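You operate a simulated robot arm through the tools that you are given. There is no shell and no other tool. Be economical: measure what you need, move in short steps, check, and stop when the job is done.

The job below is to be done with a simulated robot arm. You get a single attempt, and the scene is never put back.

Task
Scan the grey plate and save its number in the log.
Fine: leave the plate in the scanner with the tray in.

It is judged by the outcome, as a careful person would: the job done as asked, and still so three seconds after it is handed in. It fails if anything else is knocked over, pushed out of place, dropped, spilled or broken.

Robot
A 7-joint arm with a fingered hand on a trunk, on a base that drives. Base frame: it is fixed to the floor where the robot stands at the start and does not move with it; the origin is under the middle of the robot, x ahead of it, y to its left, z up; the surface under the hand at the start is at about z = 88. Units: cm, degrees, N and s.
With the tool pointing down near the work surface it reaches from about 40 to 72 cm from the robot's upright axis, wherever it stands. Its first joint turns from -166.0 to 166.0 degrees. Places, roughly: glass of the scanner tray [60, -20, 90]; log selector [70, 0, 120]; scanner display [50, -20, 110]; scanner switch [60, -10, 110]; scanner tray [60, -20, 90]; teal scan button [50, -30, 110]. Payload 3.4 kg.
The tool frame sits at the grasp point between the pads (the TCP): z along the fingers, y along the line on which they close. The tips reach 2.5 cm beyond it. Largest opening 8.8 cm; the body of the gripper starts 2.9 cm behind the TCP. The gripper is a hand of 3 fingers: y runs from the thumb to the fingers, the wrist lies at [-1.3, -10.6, -17.4] in the tool frame, and closing takes about 1.5 s.
Orientation is told as [roll, pitch, yaw] about the base's x, y, z axes, in that order, counted from this pose: with the fingers straight down and the wrist toward the robot, the tool's x, y and z point along [0, 1, 0], [1, 0, 0] and [0, 0, -1] of the base frame.

Tools
- The arm moves only by the tool drive_tool. Its argument "motion" is a list of rows, each an object (a shift or turn left out is 0, a gripper value left out holds the last) with "offset": the shift along the tool's x, y, z in cm, a list of three; "rot": the turn, a rotation vector about the tool's x, y, z in rad, a list of three. In form: [{"offset": [x, y, z], "rot": [rx, ry, rz]}, ...]. A call has 1 to 10 rows; each row shifts and turns the commanded pose from where the row before left it, along the tool's axes as they then stand. "gripper" is the opening, from 0 (shut) to 1 (fully open), set as the call begins (left out, the last holds). Rows are played at 5 a second. More than 5 cm and 8.6 degrees between two rows, or a gripper value outside its range, and nothing of the call is played. A pose out of reach is approached as far as the arm can. The call stops where the force on the tool passes 90 N (or 10 N more than at its start, if that is more) or the arm is blocked; 0.2 s more then pass. Each finger travels about 7.2 cm/s and halts on what it meets, pressing with about 32 N; the grip force reading is that of the motor and also rises with nothing between the fingers. The clock runs only during rows and for 0.2 s after the last one: add rows that do not move to give the fingers time. The reply holds the time, the measured pose of the TCP, the force on the tool along the base axes, the opening and the grip force, in the units named above and with some noise, with the torque about the TCP (base axes, N m) and any sound that the robot's microphone picked up.
- Cameras (640 x 400 px; columns grow to the right, rows downward): "scene" is now at [1.53, 10.76, 153.06]; the picture's right is [-0.55, -0.83, 0.00], its down [-0.39, 0.26, -0.88] and it looks along [0.73, -0.49, -0.47] (base axes); focal length 263 px, centre (320, 200). "wrist" rides on the gripper at [5.8, -8.5, -9.9] in the tool frame; the picture's right is [-0.67, 0.35, -0.66], its down [-0.69, -0.63, 0.37] and it looks along [-0.28, 0.69, 0.66] (tool axes); focal length 261 px, centre (320, 200).
- camera(camera): a new picture of that camera. No time passes.
- move_column(by): slides the trunk up (or, below 0, down) by that many cm; the arm and the scene camera ride with it, the base frame stays. It gives what a move gives, with no picture.
- roll_base(legs): drives the robot by 1 to 6 legs, each [ahead, left, turn to the left] in cm, cm and degrees, along the robot's own axes; the way and the turn of a leg run together, so that a leg with both is an arc; at most 150 cm and 180 degrees a leg. The arm and the cameras ride along, it lands a little off, and it stops where it bumps. It gives what a move gives.
- curl_fingers(index, middle, thumb_bend, thumb_turn): sets how far each is bent, from 0 (flat) to 100 (curled in); at 30 the hand is open as for a grip, at 70 the pads meet at the TCP. One left out holds its place. A second passes; each finger stops where it meets its share of the squeeze, and holds until it gets a number again. A gripper value or a shape takes the hand back. It gives what a move gives, with no picture; readings hold the bend of each and the force on the fingers (four entries, about 0 where the hand has none), thumb and palm. thumb_turn goes from beside the hand (0) to across from the fingers (100), as for a grip.
- hand_shape(shape): the hand has 3 fingers and takes this shape, open, in about a second: jaw (thumb against the fingers, like two jaws); tri (thumb and two fingers); tip (a fingertip pinch); poke (one finger out to press); point (the index stretched); flat (the hand flat); cup (the hand cupped); fist (a fist). The gripper value then closes the fingers along that shape, each until it touches; the sizes above hold for jaw. It gives what a move gives, with no picture.
- aim_head(pan, tilt): turns the head with the scene camera to pan (to the left, within 155 degrees either way) and tilt (down, from -29 to 69), counted from straight ahead of the robot. It gives what a move gives.
- pixel_to_xyz(camera, pixels): for up to 12 pixels [column, row] of the newest picture of that camera ("zoom" is the newest enlarged one), the place [x, y, z] in the base frame of the surface seen there, good to about 0.2 cm. No time passes.
- zoom(camera, box): a new picture of the part [left, top, right, bottom] of that camera's present view, enlarged. No time passes.
- job_done(): hands the job in; it is judged then, once.

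Keep the steps short. Do not move on a guess: measure, check each grasp and each placing, and mend mistakes. In all there are 80 turns and 68 pictures (those below and enlarged ones count). Leave the gripper open and the arm clear of the work at the hand-in unless told otherwise, and finish with a single line.

The tools are called after ">>>" as a command line: name --argument value ..., lists and objects as JSON in quotes. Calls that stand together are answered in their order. drive_tool: Moves the arm, as the interface text tells. Its arguments: {"type":"object","properties":{"motion":{"type":"array","items":{"type":"object","properties":{"offset":{"type":"array","items":{"type":"number"}},"rot":{"type":"array","items":{"type":"number"}}}}},"gripper":{"type":"number"}},"required":["motion"]} The other tools are called the same way: move_column (by) slides the trunk up or down; hand_shape (shape) gives the hand a shape; curl_fingers (index, middle, thumb_bend, thumb_turn) moves the fingers one by one; roll_base (legs) drives the base; aim_head (pan, tilt) turns the head that bears the scene camera; camera (camera) takes a picture; pixel_to_xyz (camera, pixels) gives the place of the surface under pixels of a picture; zoom (camera, box) takes an enlarged picture of a part of a camera's view; job_done () hands the job in.

At the start:

```text
clock: 0.0
tcp_pos: [40.43, 0.43, 135.85]
tool_rot: [-0.1, 0.0, 0.1]
force: [-0.3, -0.1, -0.5]
wrist_torque: [-0.02, -0.01, -0.01]
grip_width: 8.77
grasp_force: 0.2
shape: jaw
bend: [30.0, 30.0, 30.0, 98.0]
finger forces: [0.0, 0.0, 0.0, 0.0, 0.1, 0.0]
trunk travel left (down, up): [-52.5, 6.5]
robot x, y, heading: [0.13, -0.18, -0.2]
head pan, tilt: [-33.7, 28.1]
```

scene: 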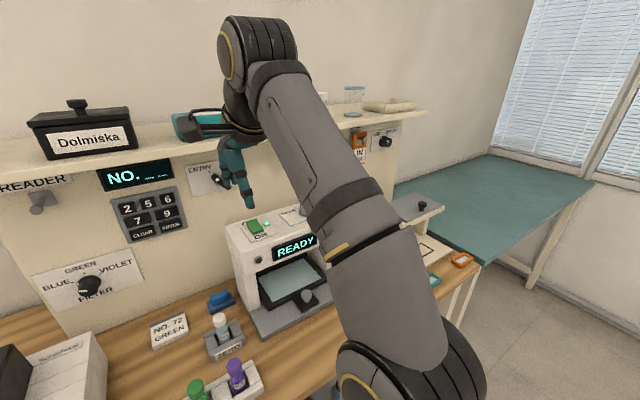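
wrist: 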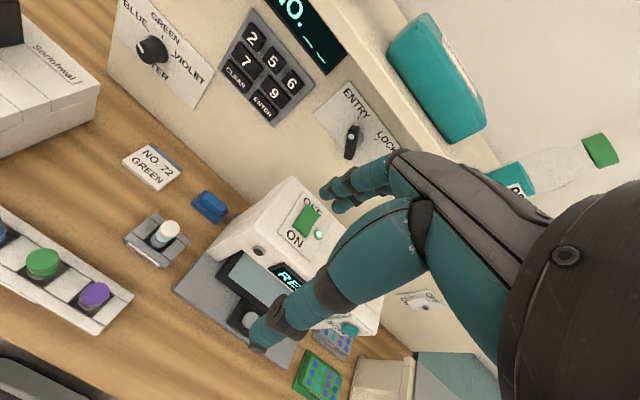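

The arm blocks part of the scene view, so I'll enlarge both pictures to find the plates, scanner and controls.

>>> zoom --camera "wrist" --box '[180, 160, 480, 400]'

>>> zoom --camera "scene" --box '[340, 70, 500, 300]'

>>> zoom --camera "scene" --box '[0, 60, 340, 340]'

```text
1.67 times, centred on (330, 280) of wrist
```

zoom: 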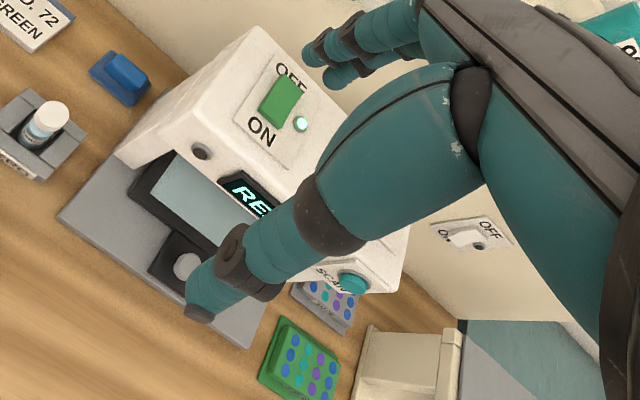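

```text
1.74 times, centred on (420, 185) of scene
```

zoom: 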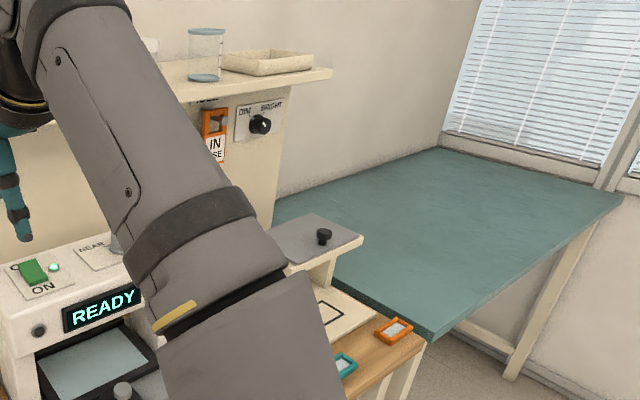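

```text
1.43 times, centred on (170, 200) of scene
```

zoom: 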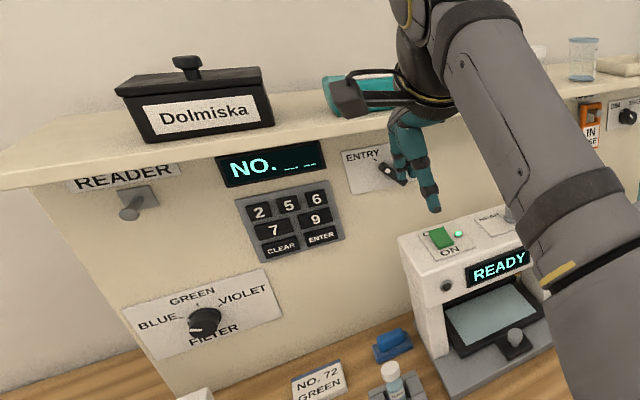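

I'll measure key points before moving the arm out of the way.

>>> camera --camera "scene"

>>> pixel_to_xyz --camera "scene" --pixels '[[131, 208], [214, 180], [90, 285], [40, 160], [295, 245], [254, 226], [290, 290], [430, 240], [86, 135], [120, 380], [420, 208], [230, 390]]'

>>> zoom --camera "wrist" --box '[220, 0, 420, 170]'

```text
62 pictures are left
```

scene: 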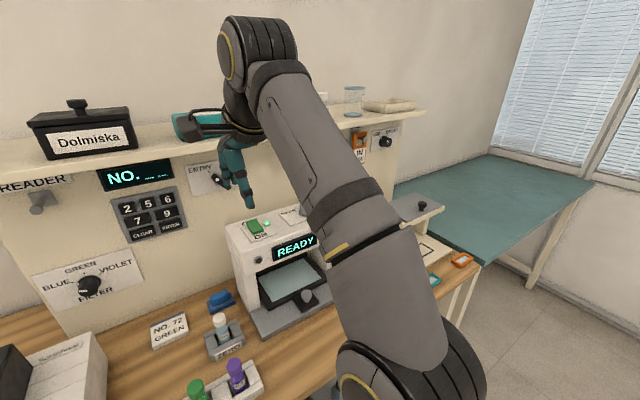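

```text
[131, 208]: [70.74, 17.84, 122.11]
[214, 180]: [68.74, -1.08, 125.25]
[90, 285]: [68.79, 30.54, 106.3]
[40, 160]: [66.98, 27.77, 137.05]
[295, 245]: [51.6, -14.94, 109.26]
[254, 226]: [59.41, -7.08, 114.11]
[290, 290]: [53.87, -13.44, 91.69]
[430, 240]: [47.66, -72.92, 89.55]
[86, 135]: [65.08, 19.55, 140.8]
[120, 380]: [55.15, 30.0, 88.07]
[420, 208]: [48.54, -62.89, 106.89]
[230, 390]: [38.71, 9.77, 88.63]
```

```text
2.35 times, centred on (320, 85) of wrist
```

zoom: 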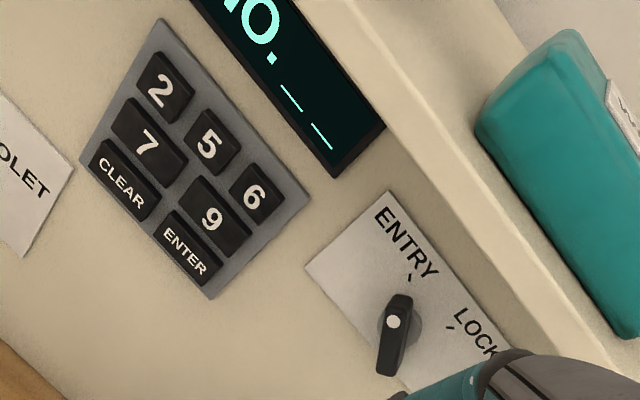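

I'll swing the hand left (+y) in free space at x=40 to clear the view of the plates.

>>> drive_tool --motion '[{"offset": [5, 0, 0]}, {"offset": [5, 0, 0]}, {"offset": [5, 0, 0]}, {"offset": [5, 0, 0]}, {"offset": [5, 0, 0]}, {"offset": [5, 0, 0]}, {"offset": [5, 0, 0]}]'

>>> aim_head --pan -45 --tilt 35

>>> camera --camera "scene"

```text
clock: 1.6
tcp_pos: [38.11, 28.88, 133.4]
tool_rot: [-0.2, 0.1, -0.1]
force: [-0.2, 0.2, 0.1]
wrist_torque: [0.0, 0.01, -0.01]
grip_width: 8.78
grasp_force: 0.0
shape: jaw
bend: [30.0, 30.0, 30.0, 98.0]
finger forces: [0.0, 0.0, 0.0, 0.0, 0.0, 0.0]
out of reach, approached as far as the arm can: row 5, 6, 7
trunk travel left (down, up): [-52.5, 6.5]
robot x, y, heading: [0.23, 0.05, -0.2]
head pan, tilt: [-33.7, 28.1]
```

```text
clock: 2.3
tcp_pos: [38.02, 28.71, 133.52]
tool_rot: [0.0, 0.0, 0.1]
force: [-0.3, 0.5, 0.2]
wrist_torque: [-0.02, 0.01, 0.01]
grip_width: 8.77
grasp_force: 0.2
shape: jaw
bend: [30.0, 30.0, 30.0, 98.0]
finger forces: [0.1, 0.0, 0.1, 0.0, 0.1, 0.0]
trunk travel left (down, up): [-52.5, 6.5]
robot x, y, heading: [0.07, -0.12, 0.0]
head pan, tilt: [-45.0, 35.0]
```

```text
60 pictures are left
```

scene: 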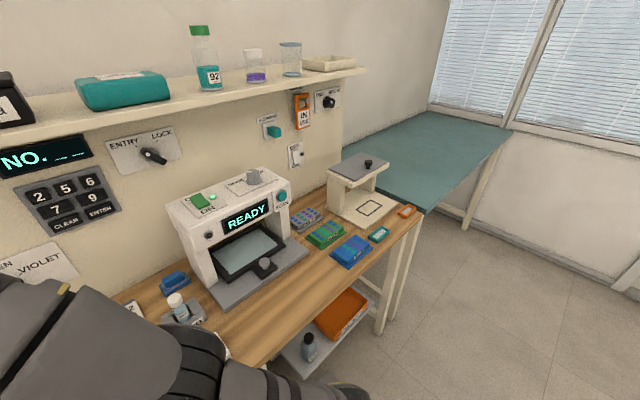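

Clear view now. Enlarging the scanner with the plates, and the selector.

>>> zoom --camera "scene" --box '[270, 140, 430, 280]'

>>> zoom --camera "scene" --box '[160, 150, 320, 310]'

>>> zoom --camera "scene" --box '[0, 110, 200, 250]'

>>> zoom --camera "scene" --box '[230, 70, 370, 180]'

```text
2.86 times, centred on (350, 210) of scene
```

zoom: 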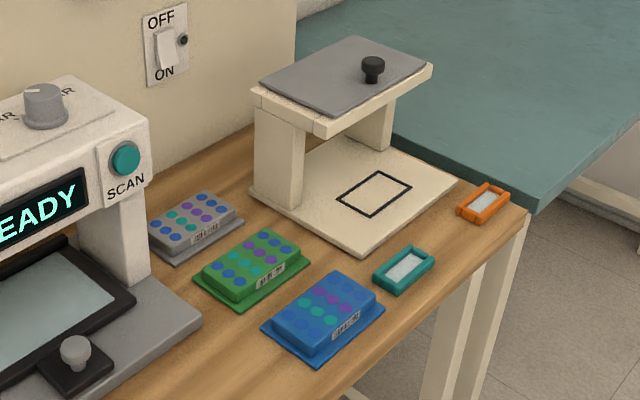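

```text
2.50 times, centred on (240, 230) of scene
```

zoom: 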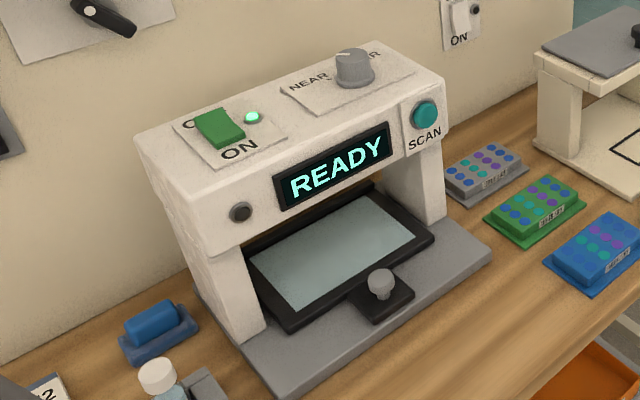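

```text
2.86 times, centred on (100, 180) of scene
```

zoom: 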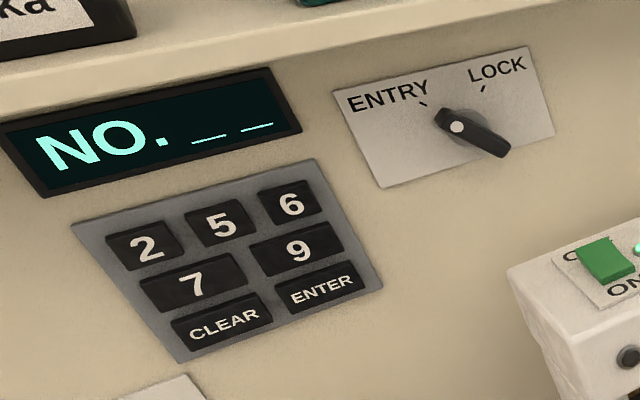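

```text
3.64 times, centred on (300, 125) of scene
```

zoom: 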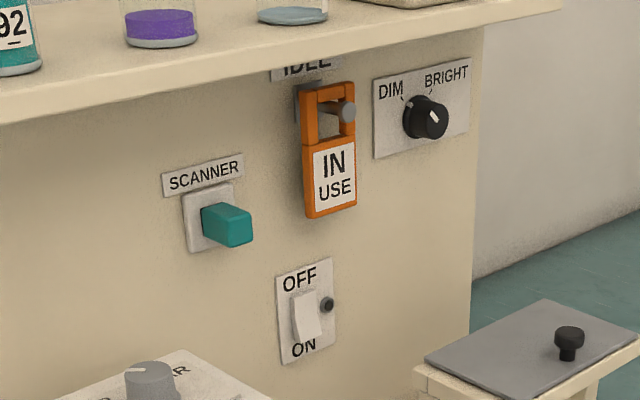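

The dial's white dot sits at ENTRY, the scanner is ON and READY. Measuring the tray, knob, grey plate and button now.

>>> zoom --camera "scene" --box '[180, 160, 340, 300]'

>>> pixel_to_xyz --camera "scene" --pixels '[[263, 263], [263, 268], [265, 276], [228, 282], [215, 275], [282, 240], [252, 233], [222, 262], [306, 245], [215, 302], [283, 197], [210, 237]]'

>>> pixel_to_xyz --camera "zoom" --pixels '[[436, 232], [472, 258], [580, 205], [543, 182], [478, 235], [558, 201], [525, 195], [500, 222], [470, 247], [569, 205], [275, 330], [300, 290]]'

```text
2.86 times, centred on (260, 230) of scene
```

zoom: 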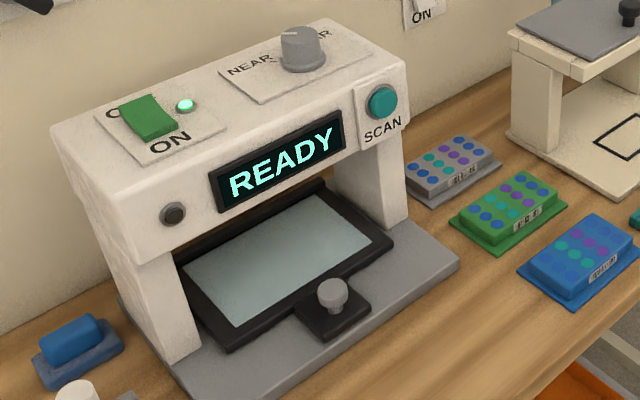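

```text
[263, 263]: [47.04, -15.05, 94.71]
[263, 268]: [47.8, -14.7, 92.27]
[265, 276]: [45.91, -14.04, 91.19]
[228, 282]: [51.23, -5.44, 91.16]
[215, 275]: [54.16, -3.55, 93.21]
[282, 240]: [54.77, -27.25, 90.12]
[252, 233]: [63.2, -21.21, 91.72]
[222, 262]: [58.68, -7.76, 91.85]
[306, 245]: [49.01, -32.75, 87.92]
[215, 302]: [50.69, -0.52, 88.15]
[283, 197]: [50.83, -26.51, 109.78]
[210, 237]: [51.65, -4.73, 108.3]
```

```text
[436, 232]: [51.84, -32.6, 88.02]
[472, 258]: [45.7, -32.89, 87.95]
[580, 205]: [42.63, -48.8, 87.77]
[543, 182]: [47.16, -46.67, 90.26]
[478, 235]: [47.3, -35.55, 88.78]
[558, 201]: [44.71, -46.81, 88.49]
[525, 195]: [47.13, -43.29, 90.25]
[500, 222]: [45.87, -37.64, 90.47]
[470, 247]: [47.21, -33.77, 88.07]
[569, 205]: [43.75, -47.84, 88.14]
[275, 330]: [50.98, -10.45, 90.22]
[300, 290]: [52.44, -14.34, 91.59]
```

Now measure the grey plate (around px (306,219)) at high zoom.

>>> zoom --camera "scene" --box '[280, 200, 344, 240]'

```text
10.00 times, centred on (312, 220) of scene
```

zoom: 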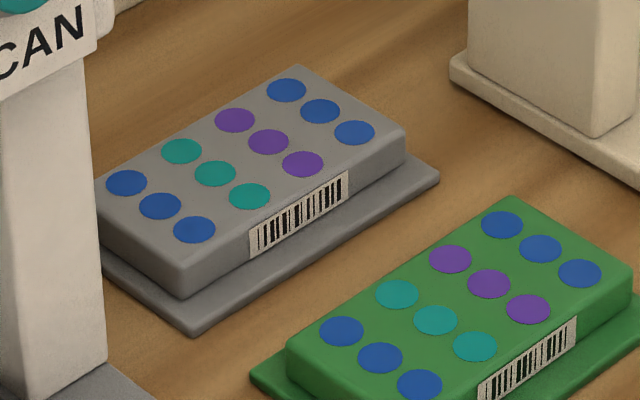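

>>> pixel_to_xyz --camera "zoom" --pixels '[[180, 290], [403, 138], [296, 70], [105, 195], [190, 332], [438, 178], [184, 262], [400, 125], [250, 165], [298, 215], [345, 262], [110, 255]]'

>>> pixel_to_xyz --camera "scene" --pixels '[[254, 176], [280, 186], [274, 132], [210, 236], [153, 155], [57, 180], [38, 193], [91, 180], [65, 222], [100, 210]]'

```text
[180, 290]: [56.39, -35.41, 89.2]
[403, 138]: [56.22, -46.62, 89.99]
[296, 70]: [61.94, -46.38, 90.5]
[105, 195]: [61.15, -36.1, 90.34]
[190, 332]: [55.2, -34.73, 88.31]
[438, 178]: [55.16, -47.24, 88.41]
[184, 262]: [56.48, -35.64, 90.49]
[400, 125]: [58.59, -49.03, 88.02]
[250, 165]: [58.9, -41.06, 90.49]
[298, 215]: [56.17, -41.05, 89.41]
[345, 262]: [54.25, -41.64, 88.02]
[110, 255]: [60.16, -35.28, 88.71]
```

```text
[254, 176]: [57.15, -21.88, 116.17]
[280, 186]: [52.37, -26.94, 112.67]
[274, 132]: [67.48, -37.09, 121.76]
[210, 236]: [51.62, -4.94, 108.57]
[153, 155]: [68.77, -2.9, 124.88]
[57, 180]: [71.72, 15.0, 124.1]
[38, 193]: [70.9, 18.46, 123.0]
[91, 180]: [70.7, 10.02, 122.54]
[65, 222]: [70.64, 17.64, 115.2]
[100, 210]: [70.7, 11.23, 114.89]
```

Grey plate: body x 56.3–62, y −35.4…−46.6, top z 90.5; tray knob at about (47,−15,94.7). The plate is at the edge of reach, so I'll drive 20 cm to the right, along the bench.

>>> roll_base --legs '[[0, -20, 0]]'

>>> aim_head --pan -5 --tilt 45

>>> camera --camera "scene"

```text
clock: 3.9
tcp_pos: [37.94, 8.78, 133.54]
tool_rot: [0.0, 0.0, 0.1]
force: [-0.6, -0.8, -0.4]
wrist_torque: [0.0, -0.02, 0.01]
grip_width: 8.77
grasp_force: 0.1
shape: jaw
bend: [30.0, 30.0, 30.0, 98.0]
finger forces: [0.0, 0.0, 0.0, 0.0, 0.1, 0.0]
trunk travel left (down, up): [-52.5, 6.5]
robot x, y, heading: [-0.23, -19.9, 0.1]
head pan, tilt: [-45.0, 35.0]
```

```text
clock: 5.0
tcp_pos: [37.99, 8.91, 133.54]
tool_rot: [0.0, 0.0, 0.0]
force: [-0.2, 0.2, 0.4]
wrist_torque: [0.0, 0.01, 0.01]
grip_width: 8.79
grasp_force: 0.2
shape: jaw
bend: [30.0, 30.0, 30.0, 98.0]
finger forces: [0.0, 0.0, 0.1, 0.0, 0.0, 0.0]
trunk travel left (down, up): [-52.5, 6.5]
robot x, y, heading: [-0.15, -19.63, -0.2]
head pan, tilt: [-5.0, 45.0]
```

```text
53 pictures are left
```

scene: 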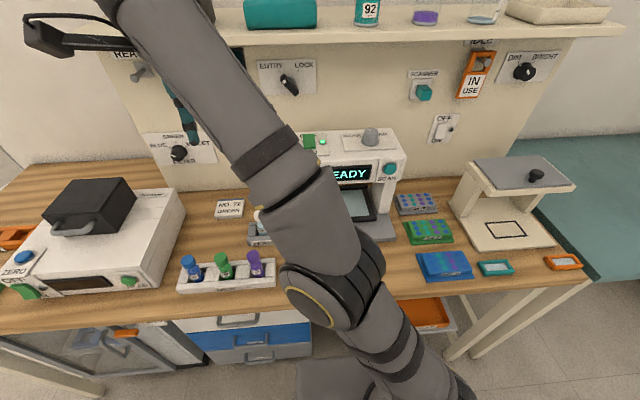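

Next I move above and in front of the tray knob: right 24 cm at safe height, tilt the fingers slightly forward, and set a smaller opening.

>>> drive_tool --motion '[{"offset": [-5, 0, 0]}, {"offset": [-5, 0, 0]}, {"offset": [-5, 0, 0]}, {"offset": [-4.9, 0, 0]}, {"offset": [-4, 0, 0]}, {"offset": [0, 0, 5]}, {"offset": [0, 0, 5]}, {"offset": [0, 0, 5]}, {"offset": [0, 0, 5]}]' --gripper 0.5

>>> drive_tool --motion '[{"rot": [-0.14, 0, 0]}, {"rot": [-0.14, 0, 0]}, {"rot": [-0.14, 0, 0]}, {"rot": [-0.1, 0, 0]}]'

>>> camera --camera "scene"

>>> camera --camera "wrist"

```text
clock: 7.0
tcp_pos: [38.12, -15.03, 113.6]
tool_rot: [0.0, -0.1, 0.0]
force: [-0.1, 1.1, 0.1]
wrist_torque: [0.01, -0.01, 0.03]
grip_width: 4.43
grasp_force: 0.1
shape: jaw
bend: [74.0, 44.0, 69.0, 100.0]
finger forces: [0.0, 0.0, 0.0, 0.0, 0.0, 0.1]
trunk travel left (down, up): [-52.5, 6.5]
robot x, y, heading: [0.25, -19.53, 0.1]
head pan, tilt: [-5.0, 45.0]
```

```text
clock: 8.2
tcp_pos: [38.87, -15.06, 108.81]
tool_rot: [0.4, -22.0, 0.2]
force: [0.3, -0.9, 0.1]
wrist_torque: [0.01, 0.04, -0.02]
grip_width: 4.46
grasp_force: 0.0
shape: jaw
bend: [74.0, 44.0, 69.0, 100.0]
finger forces: [0.0, 0.0, 0.0, 0.1, 0.0, 0.0]
trunk travel left (down, up): [-52.5, 6.5]
robot x, y, heading: [-0.17, -19.63, 0.1]
head pan, tilt: [-5.0, 45.0]
stopped in row 4: the arm was blocked; the commanded pose is now the measured one
```

```text
52 pictures are left
```

scene: 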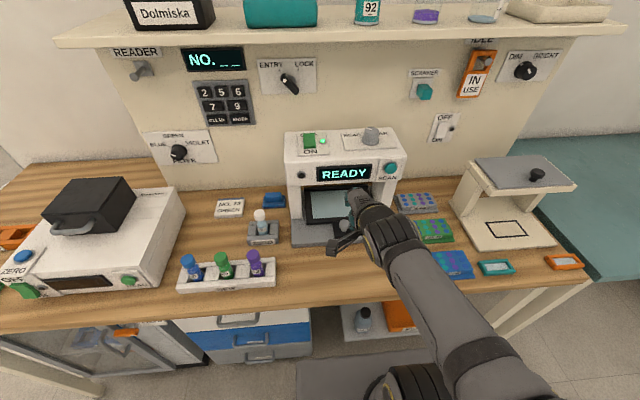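

```text
51 pictures are left
```

wrist: 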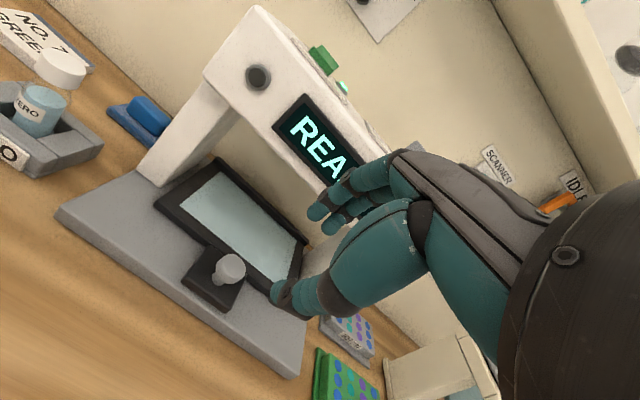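

The arm was blocked because the hand is too near the trunk for this tilt. I'll back the base 8 cm, which also moves the hand away from the scanner.

>>> roll_base --legs '[[-8, 0, 0]]'

>>> drive_tool --motion '[{"offset": [0, 4.6, -1.9]}, {"rot": [-0.13, 0, 0], "offset": [0, 3, 0]}]' --gripper 0.5

>>> zoom --camera "wrist" --box '[120, 140, 440, 340]'

```text
clock: 9.2
tcp_pos: [30.62, -15.04, 109.24]
tool_rot: [0.4, -22.2, 0.2]
force: [-0.5, 0.1, 0.2]
wrist_torque: [0.0, 0.02, 0.02]
grip_width: 4.42
grasp_force: 0.2
shape: jaw
bend: [74.0, 44.0, 69.0, 100.0]
finger forces: [0.0, 0.0, 0.1, 0.0, 0.1, 0.0]
trunk travel left (down, up): [-52.5, 6.5]
robot x, y, heading: [-8.08, -19.94, -0.0]
head pan, tilt: [-5.0, 45.0]
```

```text
clock: 9.8
tcp_pos: [37.1, -14.92, 113.82]
tool_rot: [0.3, -29.7, 0.1]
force: [0.1, -0.1, -0.2]
wrist_torque: [0.01, 0.01, -0.01]
grip_width: 4.44
grasp_force: 0.0
shape: jaw
bend: [74.0, 44.0, 69.0, 100.0]
finger forces: [0.0, 0.1, 0.0, 0.1, 0.0, 0.1]
trunk travel left (down, up): [-52.5, 6.5]
robot x, y, heading: [-8.23, -19.86, 0.0]
head pan, tilt: [-5.0, 45.0]
```

```text
2.00 times, centred on (280, 240) of wrist
```

zoom: 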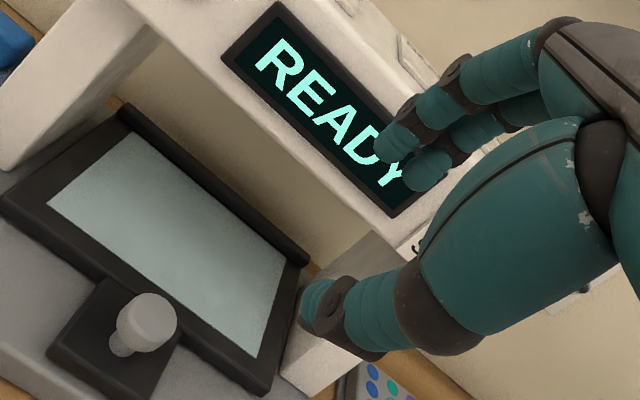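

>>> pixel_to_xyz --camera "zoom" --pixels '[[150, 318], [135, 300], [165, 340], [120, 348], [95, 345], [150, 130], [75, 165]]'

>>> drive_tool --motion '[{"offset": [0, -0.3, 5]}, {"offset": [0, -0.3, 5]}, {"offset": [0, -0.3, 4.6]}]'

>>> camera --camera "wrist"

```text
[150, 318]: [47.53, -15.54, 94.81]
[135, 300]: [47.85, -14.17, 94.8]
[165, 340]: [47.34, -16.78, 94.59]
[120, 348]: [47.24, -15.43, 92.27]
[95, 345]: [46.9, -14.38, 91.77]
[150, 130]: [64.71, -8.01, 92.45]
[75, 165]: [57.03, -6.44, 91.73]
```

```text
clock: 10.7
tcp_pos: [43.6, -14.86, 100.64]
tool_rot: [0.5, -29.6, 0.0]
force: [-0.7, -0.2, 0.1]
wrist_torque: [0.0, 0.0, -0.04]
grip_width: 4.42
grasp_force: 0.1
shape: jaw
bend: [74.0, 44.0, 69.0, 100.0]
finger forces: [0.0, 0.0, 0.0, 0.1, 0.0, 0.0]
trunk travel left (down, up): [-52.5, 6.5]
robot x, y, heading: [-8.08, -20.1, -0.0]
head pan, tilt: [-5.0, 45.0]
```

```text
49 pictures are left
```

wrist: 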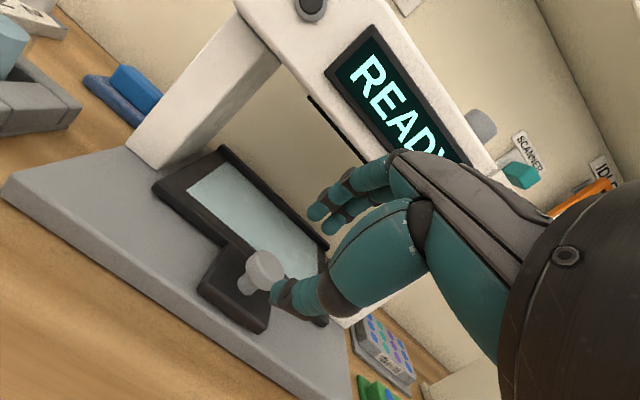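

>>> drive_tool --motion '[{"offset": [-0.6, 0.4, 3.5]}, {"offset": [0, 0, 3.5]}]'

>>> zoom --camera "wrist" --box '[160, 140, 480, 340]'

>>> zoom --camera "scene" --box '[260, 120, 460, 260]'

```text
clock: 11.2
tcp_pos: [47.24, -15.28, 95.22]
tool_rot: [0.2, -29.9, 0.3]
force: [-12.1, 0.7, 18.6]
wrist_torque: [0.01, 0.64, -0.02]
grip_width: 4.4
grasp_force: 0.1
shape: jaw
bend: [74.0, 44.0, 72.0, 100.0]
finger forces: [0.0, 0.1, 0.0, 0.2, 22.2, 0.0]
trunk travel left (down, up): [-52.5, 6.5]
robot x, y, heading: [-8.25, -20.08, 0.0]
head pan, tilt: [-5.0, 45.0]
```

```text
2.00 times, centred on (320, 240) of wrist
```

zoom: 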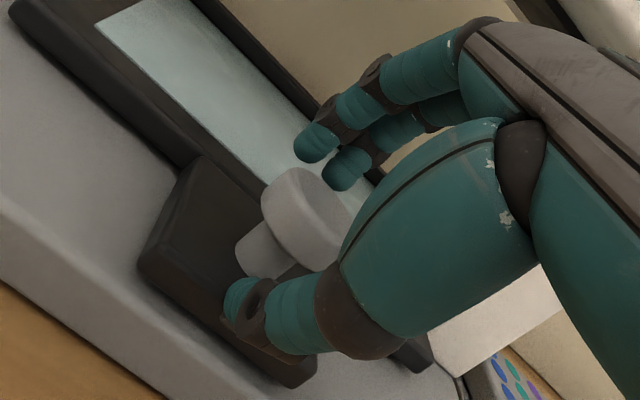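

```text
2.86 times, centred on (360, 190) of scene
```

zoom: 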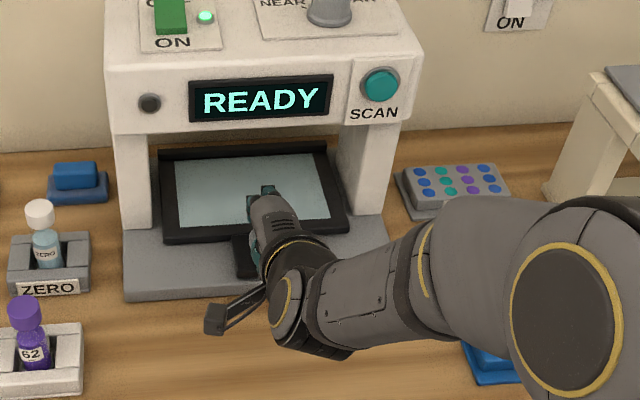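

The thumb tip touches the tray tab (22 N). I'll ease back 0.4 cm and close on the knob.

>>> drive_tool --motion '[{"offset": [0, 0.3, -0.4]}]'

>>> drive_tool --motion '[{}, {}, {}, {}, {}]' --gripper 0.1

>>> zoom --camera "wrist" --box '[160, 140, 480, 340]'

```text
clock: 11.7
tcp_pos: [47.31, -15.3, 95.3]
tool_rot: [0.3, -29.6, 0.0]
force: [-4.3, 0.7, 7.1]
wrist_torque: [0.05, 0.31, 0.01]
grip_width: 4.53
grasp_force: 0.0
shape: jaw
bend: [74.0, 44.0, 69.0, 100.0]
finger forces: [0.0, 0.0, 0.0, 0.0, 7.9, 0.0]
trunk travel left (down, up): [-52.5, 6.5]
robot x, y, heading: [-8.38, -19.75, 0.2]
head pan, tilt: [-5.0, 45.0]
```

```text
clock: 12.8
tcp_pos: [47.24, -15.2, 95.35]
tool_rot: [0.3, -29.6, 0.2]
force: [-8.5, 3.3, 2.7]
wrist_torque: [0.05, 0.96, -0.09]
grip_width: 3.27
grasp_force: 31.9
shape: jaw
bend: [74.0, 56.0, 71.0, 100.0]
finger forces: [16.4, 9.1, 0.0, 0.1, 36.2, 0.1]
trunk travel left (down, up): [-52.5, 6.5]
robot x, y, heading: [-8.25, -19.74, -0.0]
head pan, tilt: [-5.0, 45.0]
```

```text
2.00 times, centred on (320, 240) of wrist
```

zoom: 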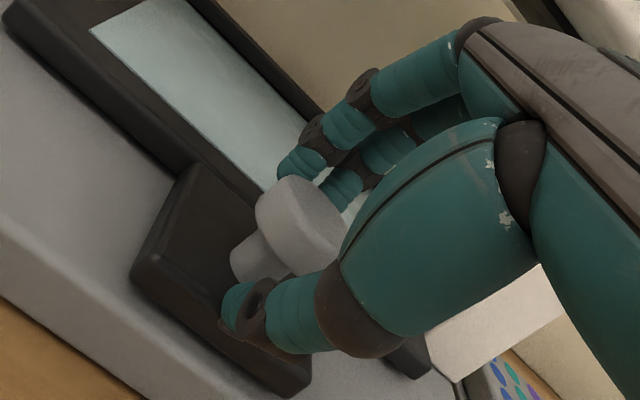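

The knob is held (32 N). I'll pull the tray straight out along −x in small steps.

>>> drive_tool --motion '[{"offset": [0, -1.74, -0.99]}, {"offset": [0, -1.74, -0.99]}, {"offset": [0, -1.74, -0.99]}]'

>>> camera --camera "wrist"

```text
clock: 13.7
tcp_pos: [41.34, -15.22, 95.41]
tool_rot: [0.1, -29.5, 0.3]
force: [-3.2, 6.7, -5.6]
wrist_torque: [0.07, 0.09, 0.09]
grip_width: 2.73
grasp_force: 31.8
shape: jaw
bend: [74.0, 56.0, 76.0, 100.0]
finger forces: [17.5, 8.3, 0.0, 0.1, 24.7, 0.0]
trunk travel left (down, up): [-52.5, 6.5]
robot x, y, heading: [-7.92, -20.03, 0.3]
head pan, tilt: [-5.0, 45.0]
```

```text
45 pictures are left
```

wrist: 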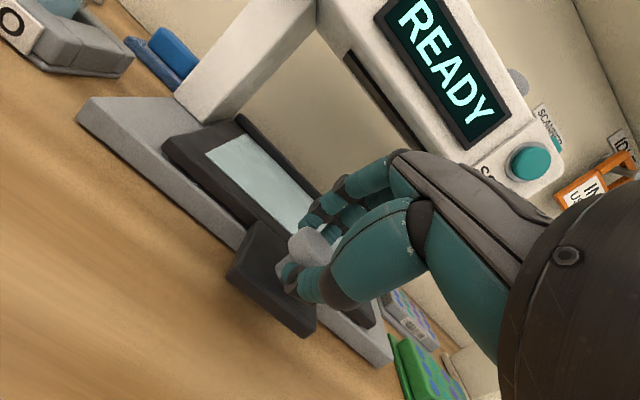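

It slides. I'll keep pulling and watch for the end stop.

>>> drive_tool --motion '[{"offset": [0, -1.3, -0.74]}, {"offset": [0, -1.3, -0.74]}, {"offset": [0, -1.3, -0.74]}]'

>>> drive_tool --motion '[{"offset": [0, -0.87, -0.49]}, {"offset": [0, -0.87, -0.49]}]'

>>> camera --camera "scene"

```text
clock: 14.4
tcp_pos: [38.89, -15.42, 95.2]
tool_rot: [0.2, -29.5, 0.2]
force: [-0.4, 5.3, -8.0]
wrist_torque: [0.05, -0.01, 0.12]
grip_width: 2.71
grasp_force: 31.8
shape: jaw
bend: [74.0, 57.0, 76.0, 100.0]
finger forces: [17.6, 9.3, 0.1, 0.1, 24.4, 0.0]
out of reach, approached as far as the arm can: row 2, 3
trunk travel left (down, up): [-52.5, 6.5]
robot x, y, heading: [-8.22, -20.0, -0.0]
head pan, tilt: [-5.0, 45.0]
```

```text
clock: 15.1
tcp_pos: [38.84, -15.23, 95.22]
tool_rot: [0.2, -29.5, 0.3]
force: [-1.6, 5.4, -8.4]
wrist_torque: [0.0, 0.03, 0.13]
grip_width: 2.71
grasp_force: 31.8
shape: jaw
bend: [74.0, 57.0, 76.0, 100.0]
finger forces: [17.3, 9.1, 0.0, 0.0, 24.9, 0.0]
out of reach, approached as far as the arm can: row 1, 2
trunk travel left (down, up): [-52.5, 6.5]
robot x, y, heading: [-7.96, -19.41, 0.1]
head pan, tilt: [-5.0, 45.0]
```

```text
44 pictures are left
```

scene: 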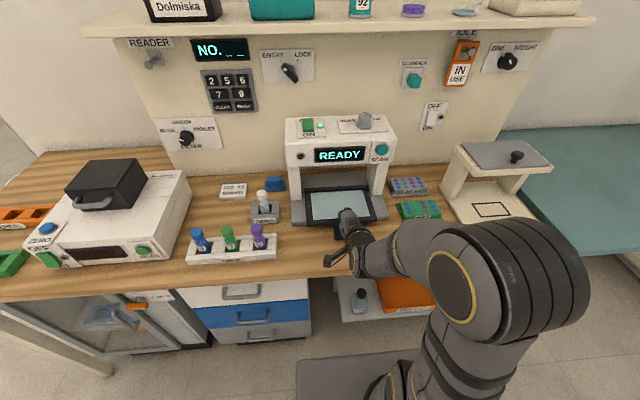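

The arm has reached its near limit while the tray still moves freely. I'll pull the rest by backing the base slowly.

>>> roll_base --legs '[[-3, 0, 0]]'

>>> roll_base --legs '[[-2, 0, 0]]'

>>> zoom --camera "scene" --box '[260, 100, 460, 260]'

```text
clock: 15.9
tcp_pos: [35.73, -15.26, 95.32]
tool_rot: [0.1, -29.5, 0.2]
force: [-1.3, 6.3, -10.8]
wrist_torque: [0.1, 0.0, 0.12]
grip_width: 2.78
grasp_force: 31.9
shape: jaw
bend: [74.0, 57.0, 76.0, 100.0]
finger forces: [16.9, 7.8, 0.0, 0.0, 25.6, 0.0]
trunk travel left (down, up): [-52.5, 6.5]
robot x, y, heading: [-11.27, -19.88, -0.0]
head pan, tilt: [-5.0, 45.0]
```

```text
clock: 16.7
tcp_pos: [33.65, -15.23, 95.2]
tool_rot: [0.2, -29.4, 0.2]
force: [-2.2, 5.4, -8.6]
wrist_torque: [0.09, -0.06, 0.12]
grip_width: 2.74
grasp_force: 32.3
shape: jaw
bend: [74.0, 57.0, 76.0, 100.0]
finger forces: [16.6, 7.6, 0.0, 0.0, 25.2, 0.0]
trunk travel left (down, up): [-52.5, 6.5]
robot x, y, heading: [-13.37, -20.07, -0.3]
head pan, tilt: [-5.0, 45.0]
```

```text
2.50 times, centred on (360, 180) of scene
```

zoom: 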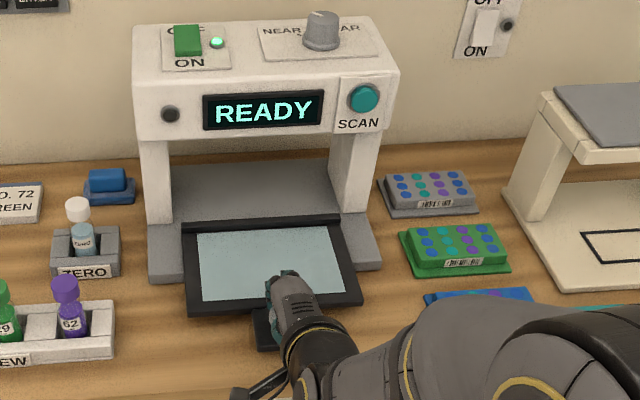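

>>> pixel_to_xyz --camera "zoom" --pixels '[[200, 235], [205, 297], [325, 230], [343, 290], [185, 222], [187, 310], [360, 300], [335, 215], [260, 230], [262, 218]]'

```text
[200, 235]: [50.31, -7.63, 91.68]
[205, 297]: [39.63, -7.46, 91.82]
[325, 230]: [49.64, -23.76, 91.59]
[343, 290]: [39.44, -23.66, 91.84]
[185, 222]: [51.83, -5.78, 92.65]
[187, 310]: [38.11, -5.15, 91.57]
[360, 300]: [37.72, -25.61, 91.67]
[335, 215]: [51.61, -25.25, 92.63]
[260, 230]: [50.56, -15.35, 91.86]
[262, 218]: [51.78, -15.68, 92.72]
```

Glass is now out: x 39.5–50.5, y −7.5…−23.7, z 91.8; centre ≈ (45,−15.5), enough room. I'll open and retreat along the fingers' axis.

>>> drive_tool --motion '[{}, {}, {}, {}]' --gripper 0.55

>>> drive_tool --motion '[{"offset": [0, 0, -2]}, {"offset": [0, 0, -3]}, {"offset": [0, 0, -5]}, {"offset": [0, 0, -5]}]'

>>> camera --camera "wrist"

```text
clock: 17.7
tcp_pos: [33.76, -15.25, 95.23]
tool_rot: [0.4, -29.5, 0.2]
force: [0.5, -0.3, 7.9]
wrist_torque: [0.04, 0.04, -0.03]
grip_width: 4.42
grasp_force: 0.1
shape: jaw
bend: [74.0, 43.0, 72.0, 100.0]
finger forces: [0.0, 0.0, 0.0, 0.0, 7.3, 0.0]
trunk travel left (down, up): [-52.5, 6.5]
robot x, y, heading: [-13.16, -20.0, 0.2]
head pan, tilt: [-5.0, 45.0]
```

```text
clock: 18.7
tcp_pos: [29.26, -14.88, 108.98]
tool_rot: [0.2, -29.3, 0.2]
force: [0.0, 0.2, -0.6]
wrist_torque: [0.03, -0.02, 0.0]
grip_width: 4.81
grasp_force: 0.1
shape: jaw
bend: [74.0, 42.0, 67.0, 100.0]
finger forces: [0.0, 0.0, 0.0, 0.0, 0.0, 0.0]
out of reach, approached as far as the arm can: row 1, 2, 3
trunk travel left (down, up): [-52.5, 6.5]
robot x, y, heading: [-13.29, -19.9, 0.1]
head pan, tilt: [-5.0, 45.0]
```

```text
42 pictures are left
```

wrist: 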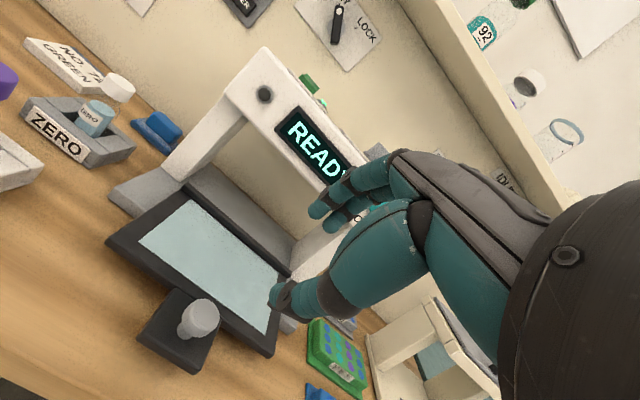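

Tray released. I'll straighten the hand, open fully, then drive the base so that both plate and glass are in reach.

>>> drive_tool --motion '[{"rot": [0.14, 0, 0], "offset": [0, 0, -3]}, {"rot": [0.14, 0, 0], "offset": [0, 0, -3]}, {"rot": [0.14, 0, 0]}, {"rot": [0.095, 0, 0]}]' --gripper 1

>>> roll_base --legs '[[0, -15, 0], [8, 0, 0]]'

>>> aim_head --pan 0 --tilt 45

>>> camera --camera "scene"

```text
clock: 19.7
tcp_pos: [26.74, -15.09, 114.38]
tool_rot: [0.2, 0.3, 0.4]
force: [-1.1, 0.0, -0.5]
wrist_torque: [-0.02, 0.02, 0.04]
grip_width: 8.8
grasp_force: 0.1
shape: jaw
bend: [30.0, 30.0, 30.0, 98.0]
finger forces: [0.1, 0.0, 0.0, 0.0, 0.0, 0.0]
trunk travel left (down, up): [-52.5, 6.5]
robot x, y, heading: [-13.3, -19.75, -0.0]
head pan, tilt: [-5.0, 45.0]
```

```text
clock: 21.7
tcp_pos: [34.9, -30.06, 114.4]
tool_rot: [0.3, 0.2, 0.4]
force: [0.0, -0.4, -0.5]
wrist_torque: [0.01, 0.02, -0.03]
grip_width: 8.78
grasp_force: 0.0
shape: jaw
bend: [30.0, 30.0, 30.0, 98.0]
finger forces: [0.1, 0.1, 0.0, 0.0, 0.0, 0.0]
trunk travel left (down, up): [-52.5, 6.5]
robot x, y, heading: [-5.58, -35.09, -0.2]
head pan, tilt: [-5.0, 45.0]
```

```text
clock: 22.4
tcp_pos: [34.79, -29.95, 114.42]
tool_rot: [0.2, 0.1, 0.5]
force: [-0.1, 0.3, -0.3]
wrist_torque: [-0.02, -0.02, 0.0]
grip_width: 8.74
grasp_force: 0.0
shape: jaw
bend: [30.0, 30.0, 30.0, 98.0]
finger forces: [0.0, 0.0, 0.0, 0.1, 0.0, 0.1]
trunk travel left (down, up): [-52.5, 6.5]
robot x, y, heading: [-5.14, -35.0, -0.0]
head pan, tilt: [0.0, 45.0]
```

```text
41 pictures are left
```

scene: 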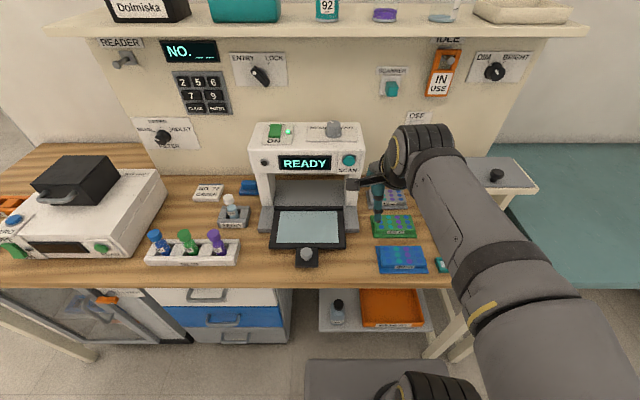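

I'll move over the grey plate (59.1, −41) at z≈114 and check with the cameras.

>>> drive_tool --motion '[{"offset": [-4, 2, 0]}, {"offset": [-4, 2, 0]}, {"offset": [-3, 4, 0]}, {"offset": [0, 5, 0]}, {"offset": [0, 5, 0]}, {"offset": [0, 4, 0]}, {"offset": [0, 2.3, 3]}, {"offset": [0, 0, 5]}]' --gripper 1

>>> camera --camera "wrist"

>>> camera --camera "scene"

```text
clock: 24.2
tcp_pos: [59.29, -40.86, 106.21]
tool_rot: [0.2, 0.1, 0.4]
force: [0.7, 0.0, 0.1]
wrist_torque: [0.0, 0.03, 0.02]
grip_width: 8.79
grasp_force: 0.1
shape: jaw
bend: [30.0, 30.0, 30.0, 98.0]
finger forces: [0.0, 0.0, 0.0, 0.0, 0.1, 0.0]
trunk travel left (down, up): [-52.5, 6.5]
robot x, y, heading: [-4.79, -34.88, 0.2]
head pan, tilt: [0.0, 45.0]
```

```text
40 pictures are left
```

wrist: 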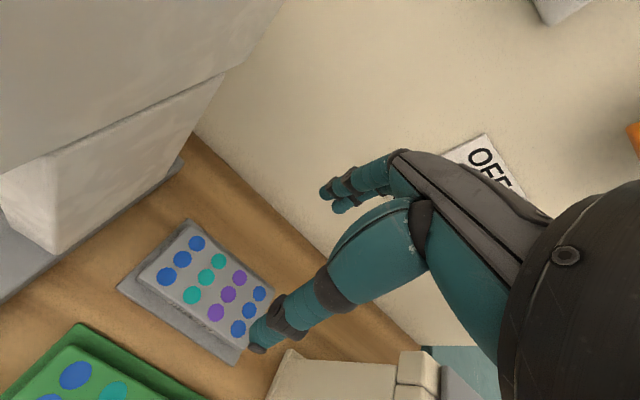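

```text
39 pictures are left
```

scene: 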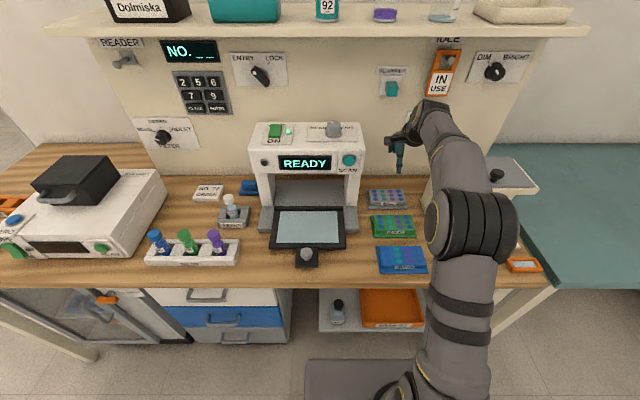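

>>> pixel_to_xyz --camera "wrist" --pixels '[[139, 275], [188, 222], [281, 290], [236, 348], [205, 270], [117, 287], [188, 320], [240, 255]]'

>>> zoom --camera "scene" --box '[340, 160, 460, 250]'

```text
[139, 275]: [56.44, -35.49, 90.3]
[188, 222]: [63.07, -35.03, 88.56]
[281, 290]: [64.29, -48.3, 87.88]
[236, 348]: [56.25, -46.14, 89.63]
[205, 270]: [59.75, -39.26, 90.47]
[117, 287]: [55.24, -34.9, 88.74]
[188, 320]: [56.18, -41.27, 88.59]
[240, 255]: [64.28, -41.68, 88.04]
```

```text
4.44 times, centred on (400, 205) of scene
```

zoom: 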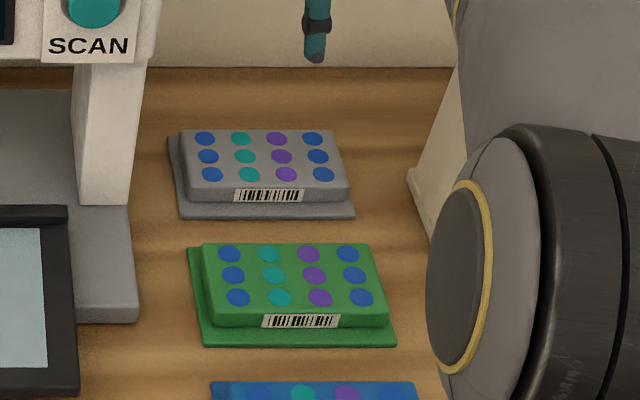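

Plate centre confirmed at (59.3, −41). Descending to TCP z≈92.2.

>>> drive_tool --motion '[{"offset": [0, 0, 5]}, {"offset": [0, 0, 5]}, {"offset": [0, 0, 3]}, {"offset": [0, 0, 1]}]'

>>> zoom --camera "wrist" --box '[160, 140, 480, 340]'

>>> zoom --camera "scene" --box '[340, 140, 460, 250]'

```text
clock: 25.2
tcp_pos: [59.09, -40.66, 92.13]
tool_rot: [0.2, 0.1, 0.4]
force: [0.8, -0.3, -0.3]
wrist_torque: [0.01, -0.01, 0.01]
grip_width: 8.78
grasp_force: 0.1
shape: jaw
bend: [30.0, 30.0, 30.0, 98.0]
finger forces: [0.1, 0.1, 0.0, 0.1, 0.0, 0.0]
trunk travel left (down, up): [-52.5, 6.5]
robot x, y, heading: [-5.1, -35.08, 0.2]
head pan, tilt: [0.0, 45.0]
```

```text
2.00 times, centred on (320, 240) of wrist
```

zoom: 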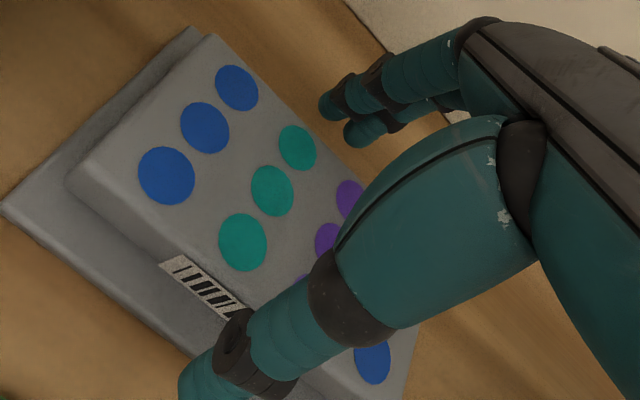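

```text
3.64 times, centred on (400, 195) of scene
```

zoom: 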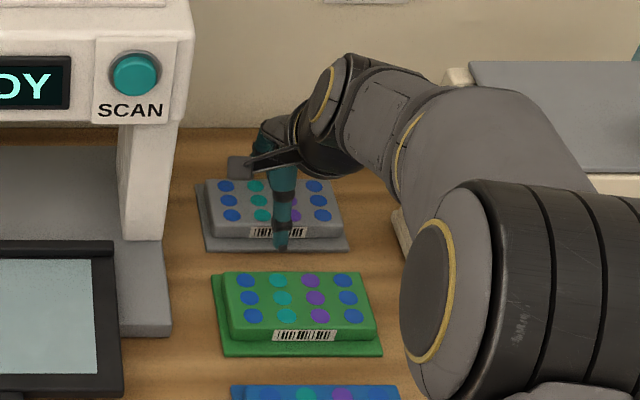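

Straddling well. Lower 0.9 cm and close.

>>> drive_tool --motion '[{"offset": [0, 0.1, 0.9]}]'

>>> drive_tool --motion '[{}, {}, {}, {}, {}, {}, {}]' --gripper 0.3

>>> zoom --camera "wrist" --box '[160, 140, 480, 340]'

```text
clock: 25.6
tcp_pos: [59.17, -40.76, 91.36]
tool_rot: [0.2, 0.0, 0.4]
force: [0.7, -0.8, 0.5]
wrist_torque: [0.03, 0.02, -0.01]
grip_width: 8.75
grasp_force: 0.0
shape: jaw
bend: [30.0, 30.0, 30.0, 98.0]
finger forces: [0.1, 0.0, 0.0, 0.1, 0.1, 0.0]
trunk travel left (down, up): [-52.5, 6.5]
robot x, y, heading: [-5.27, -34.69, 0.1]
head pan, tilt: [0.0, 45.0]
```

```text
clock: 27.2
tcp_pos: [59.15, -40.77, 91.3]
tool_rot: [0.2, 0.2, 0.4]
force: [0.6, -0.4, 0.0]
wrist_torque: [0.01, 0.0, 0.01]
grip_width: 5.59
grasp_force: 32.0
shape: jaw
bend: [29.0, 41.0, 60.0, 99.0]
finger forces: [18.7, 10.3, 0.1, 0.1, 29.1, 0.0]
trunk travel left (down, up): [-52.5, 6.5]
robot x, y, heading: [-5.27, -34.85, 0.1]
head pan, tilt: [0.0, 45.0]
```

```text
2.00 times, centred on (320, 240) of wrist
```

zoom: 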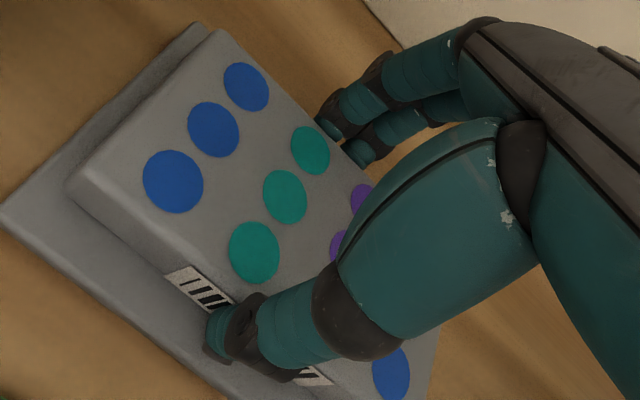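

Gripped at 5.6 cm, matching the body width. A small test lift next.

>>> drive_tool --motion '[{"offset": [0, 0, -1]}, {"offset": [0, 0, -2]}]'

>>> zoom --camera "scene" --box '[340, 140, 460, 250]'

```text
clock: 27.8
tcp_pos: [59.14, -40.64, 94.41]
tool_rot: [0.3, 0.1, 0.5]
force: [-0.3, -0.7, -1.0]
wrist_torque: [-0.02, 0.0, 0.01]
grip_width: 5.58
grasp_force: 31.6
shape: jaw
bend: [29.0, 41.0, 60.0, 99.0]
finger forces: [18.8, 10.2, 0.0, 0.0, 29.1, 0.0]
trunk travel left (down, up): [-52.5, 6.5]
robot x, y, heading: [-4.93, -35.03, 0.2]
head pan, tilt: [0.0, 45.0]
```

```text
3.64 times, centred on (400, 195) of scene
```

zoom: 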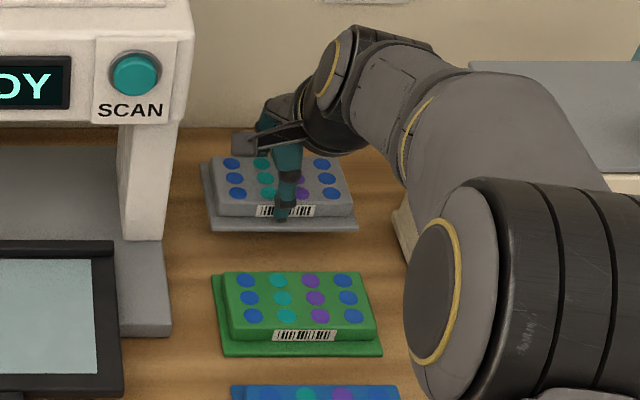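

Plate is up and level. I'll raise it, go back in −x clear of the scanner front, then left over the tray.

>>> drive_tool --motion '[{"offset": [0, 0, -5]}, {"offset": [0, 0, -5]}, {"offset": [0, -5, 0]}, {"offset": [0, -5, 0]}, {"offset": [0, -5, 0]}]'

>>> drive_tool --motion '[{"offset": [5, 0, 0]}, {"offset": [5, 0, 0]}, {"offset": [5, 0, 0]}, {"offset": [5, 0, 0]}, {"offset": [5, 0.5, 0]}]'

>>> camera --camera "wrist"

>>> zoom --camera "scene" --box '[230, 100, 430, 270]'

```text
clock: 29.0
tcp_pos: [44.27, -40.68, 104.51]
tool_rot: [0.2, 0.2, 0.5]
force: [0.4, 0.0, -0.6]
wrist_torque: [-0.01, -0.04, 0.0]
grip_width: 5.53
grasp_force: 32.2
shape: jaw
bend: [29.0, 41.0, 60.0, 99.0]
finger forces: [18.8, 10.3, 0.1, 0.1, 29.1, 0.1]
trunk travel left (down, up): [-52.5, 6.5]
robot x, y, heading: [-5.16, -34.87, 0.1]
head pan, tilt: [0.0, 45.0]
```

```text
refused: row 5 steps farther than a row can; nothing moved
```

```text
33 pictures are left
```

wrist: 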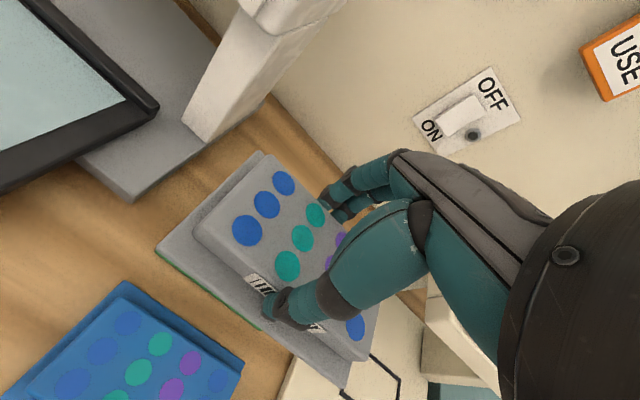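

```text
2.35 times, centred on (330, 185) of scene
```

zoom: 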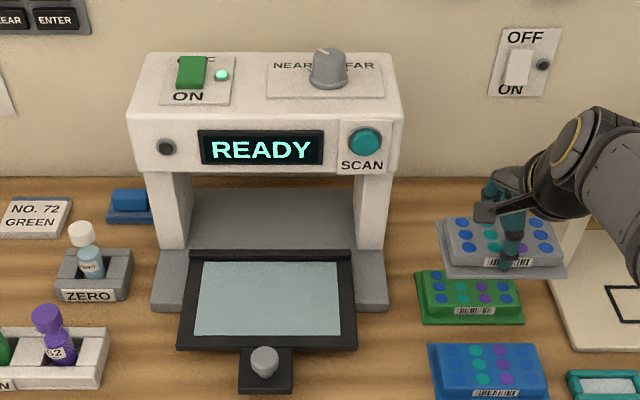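

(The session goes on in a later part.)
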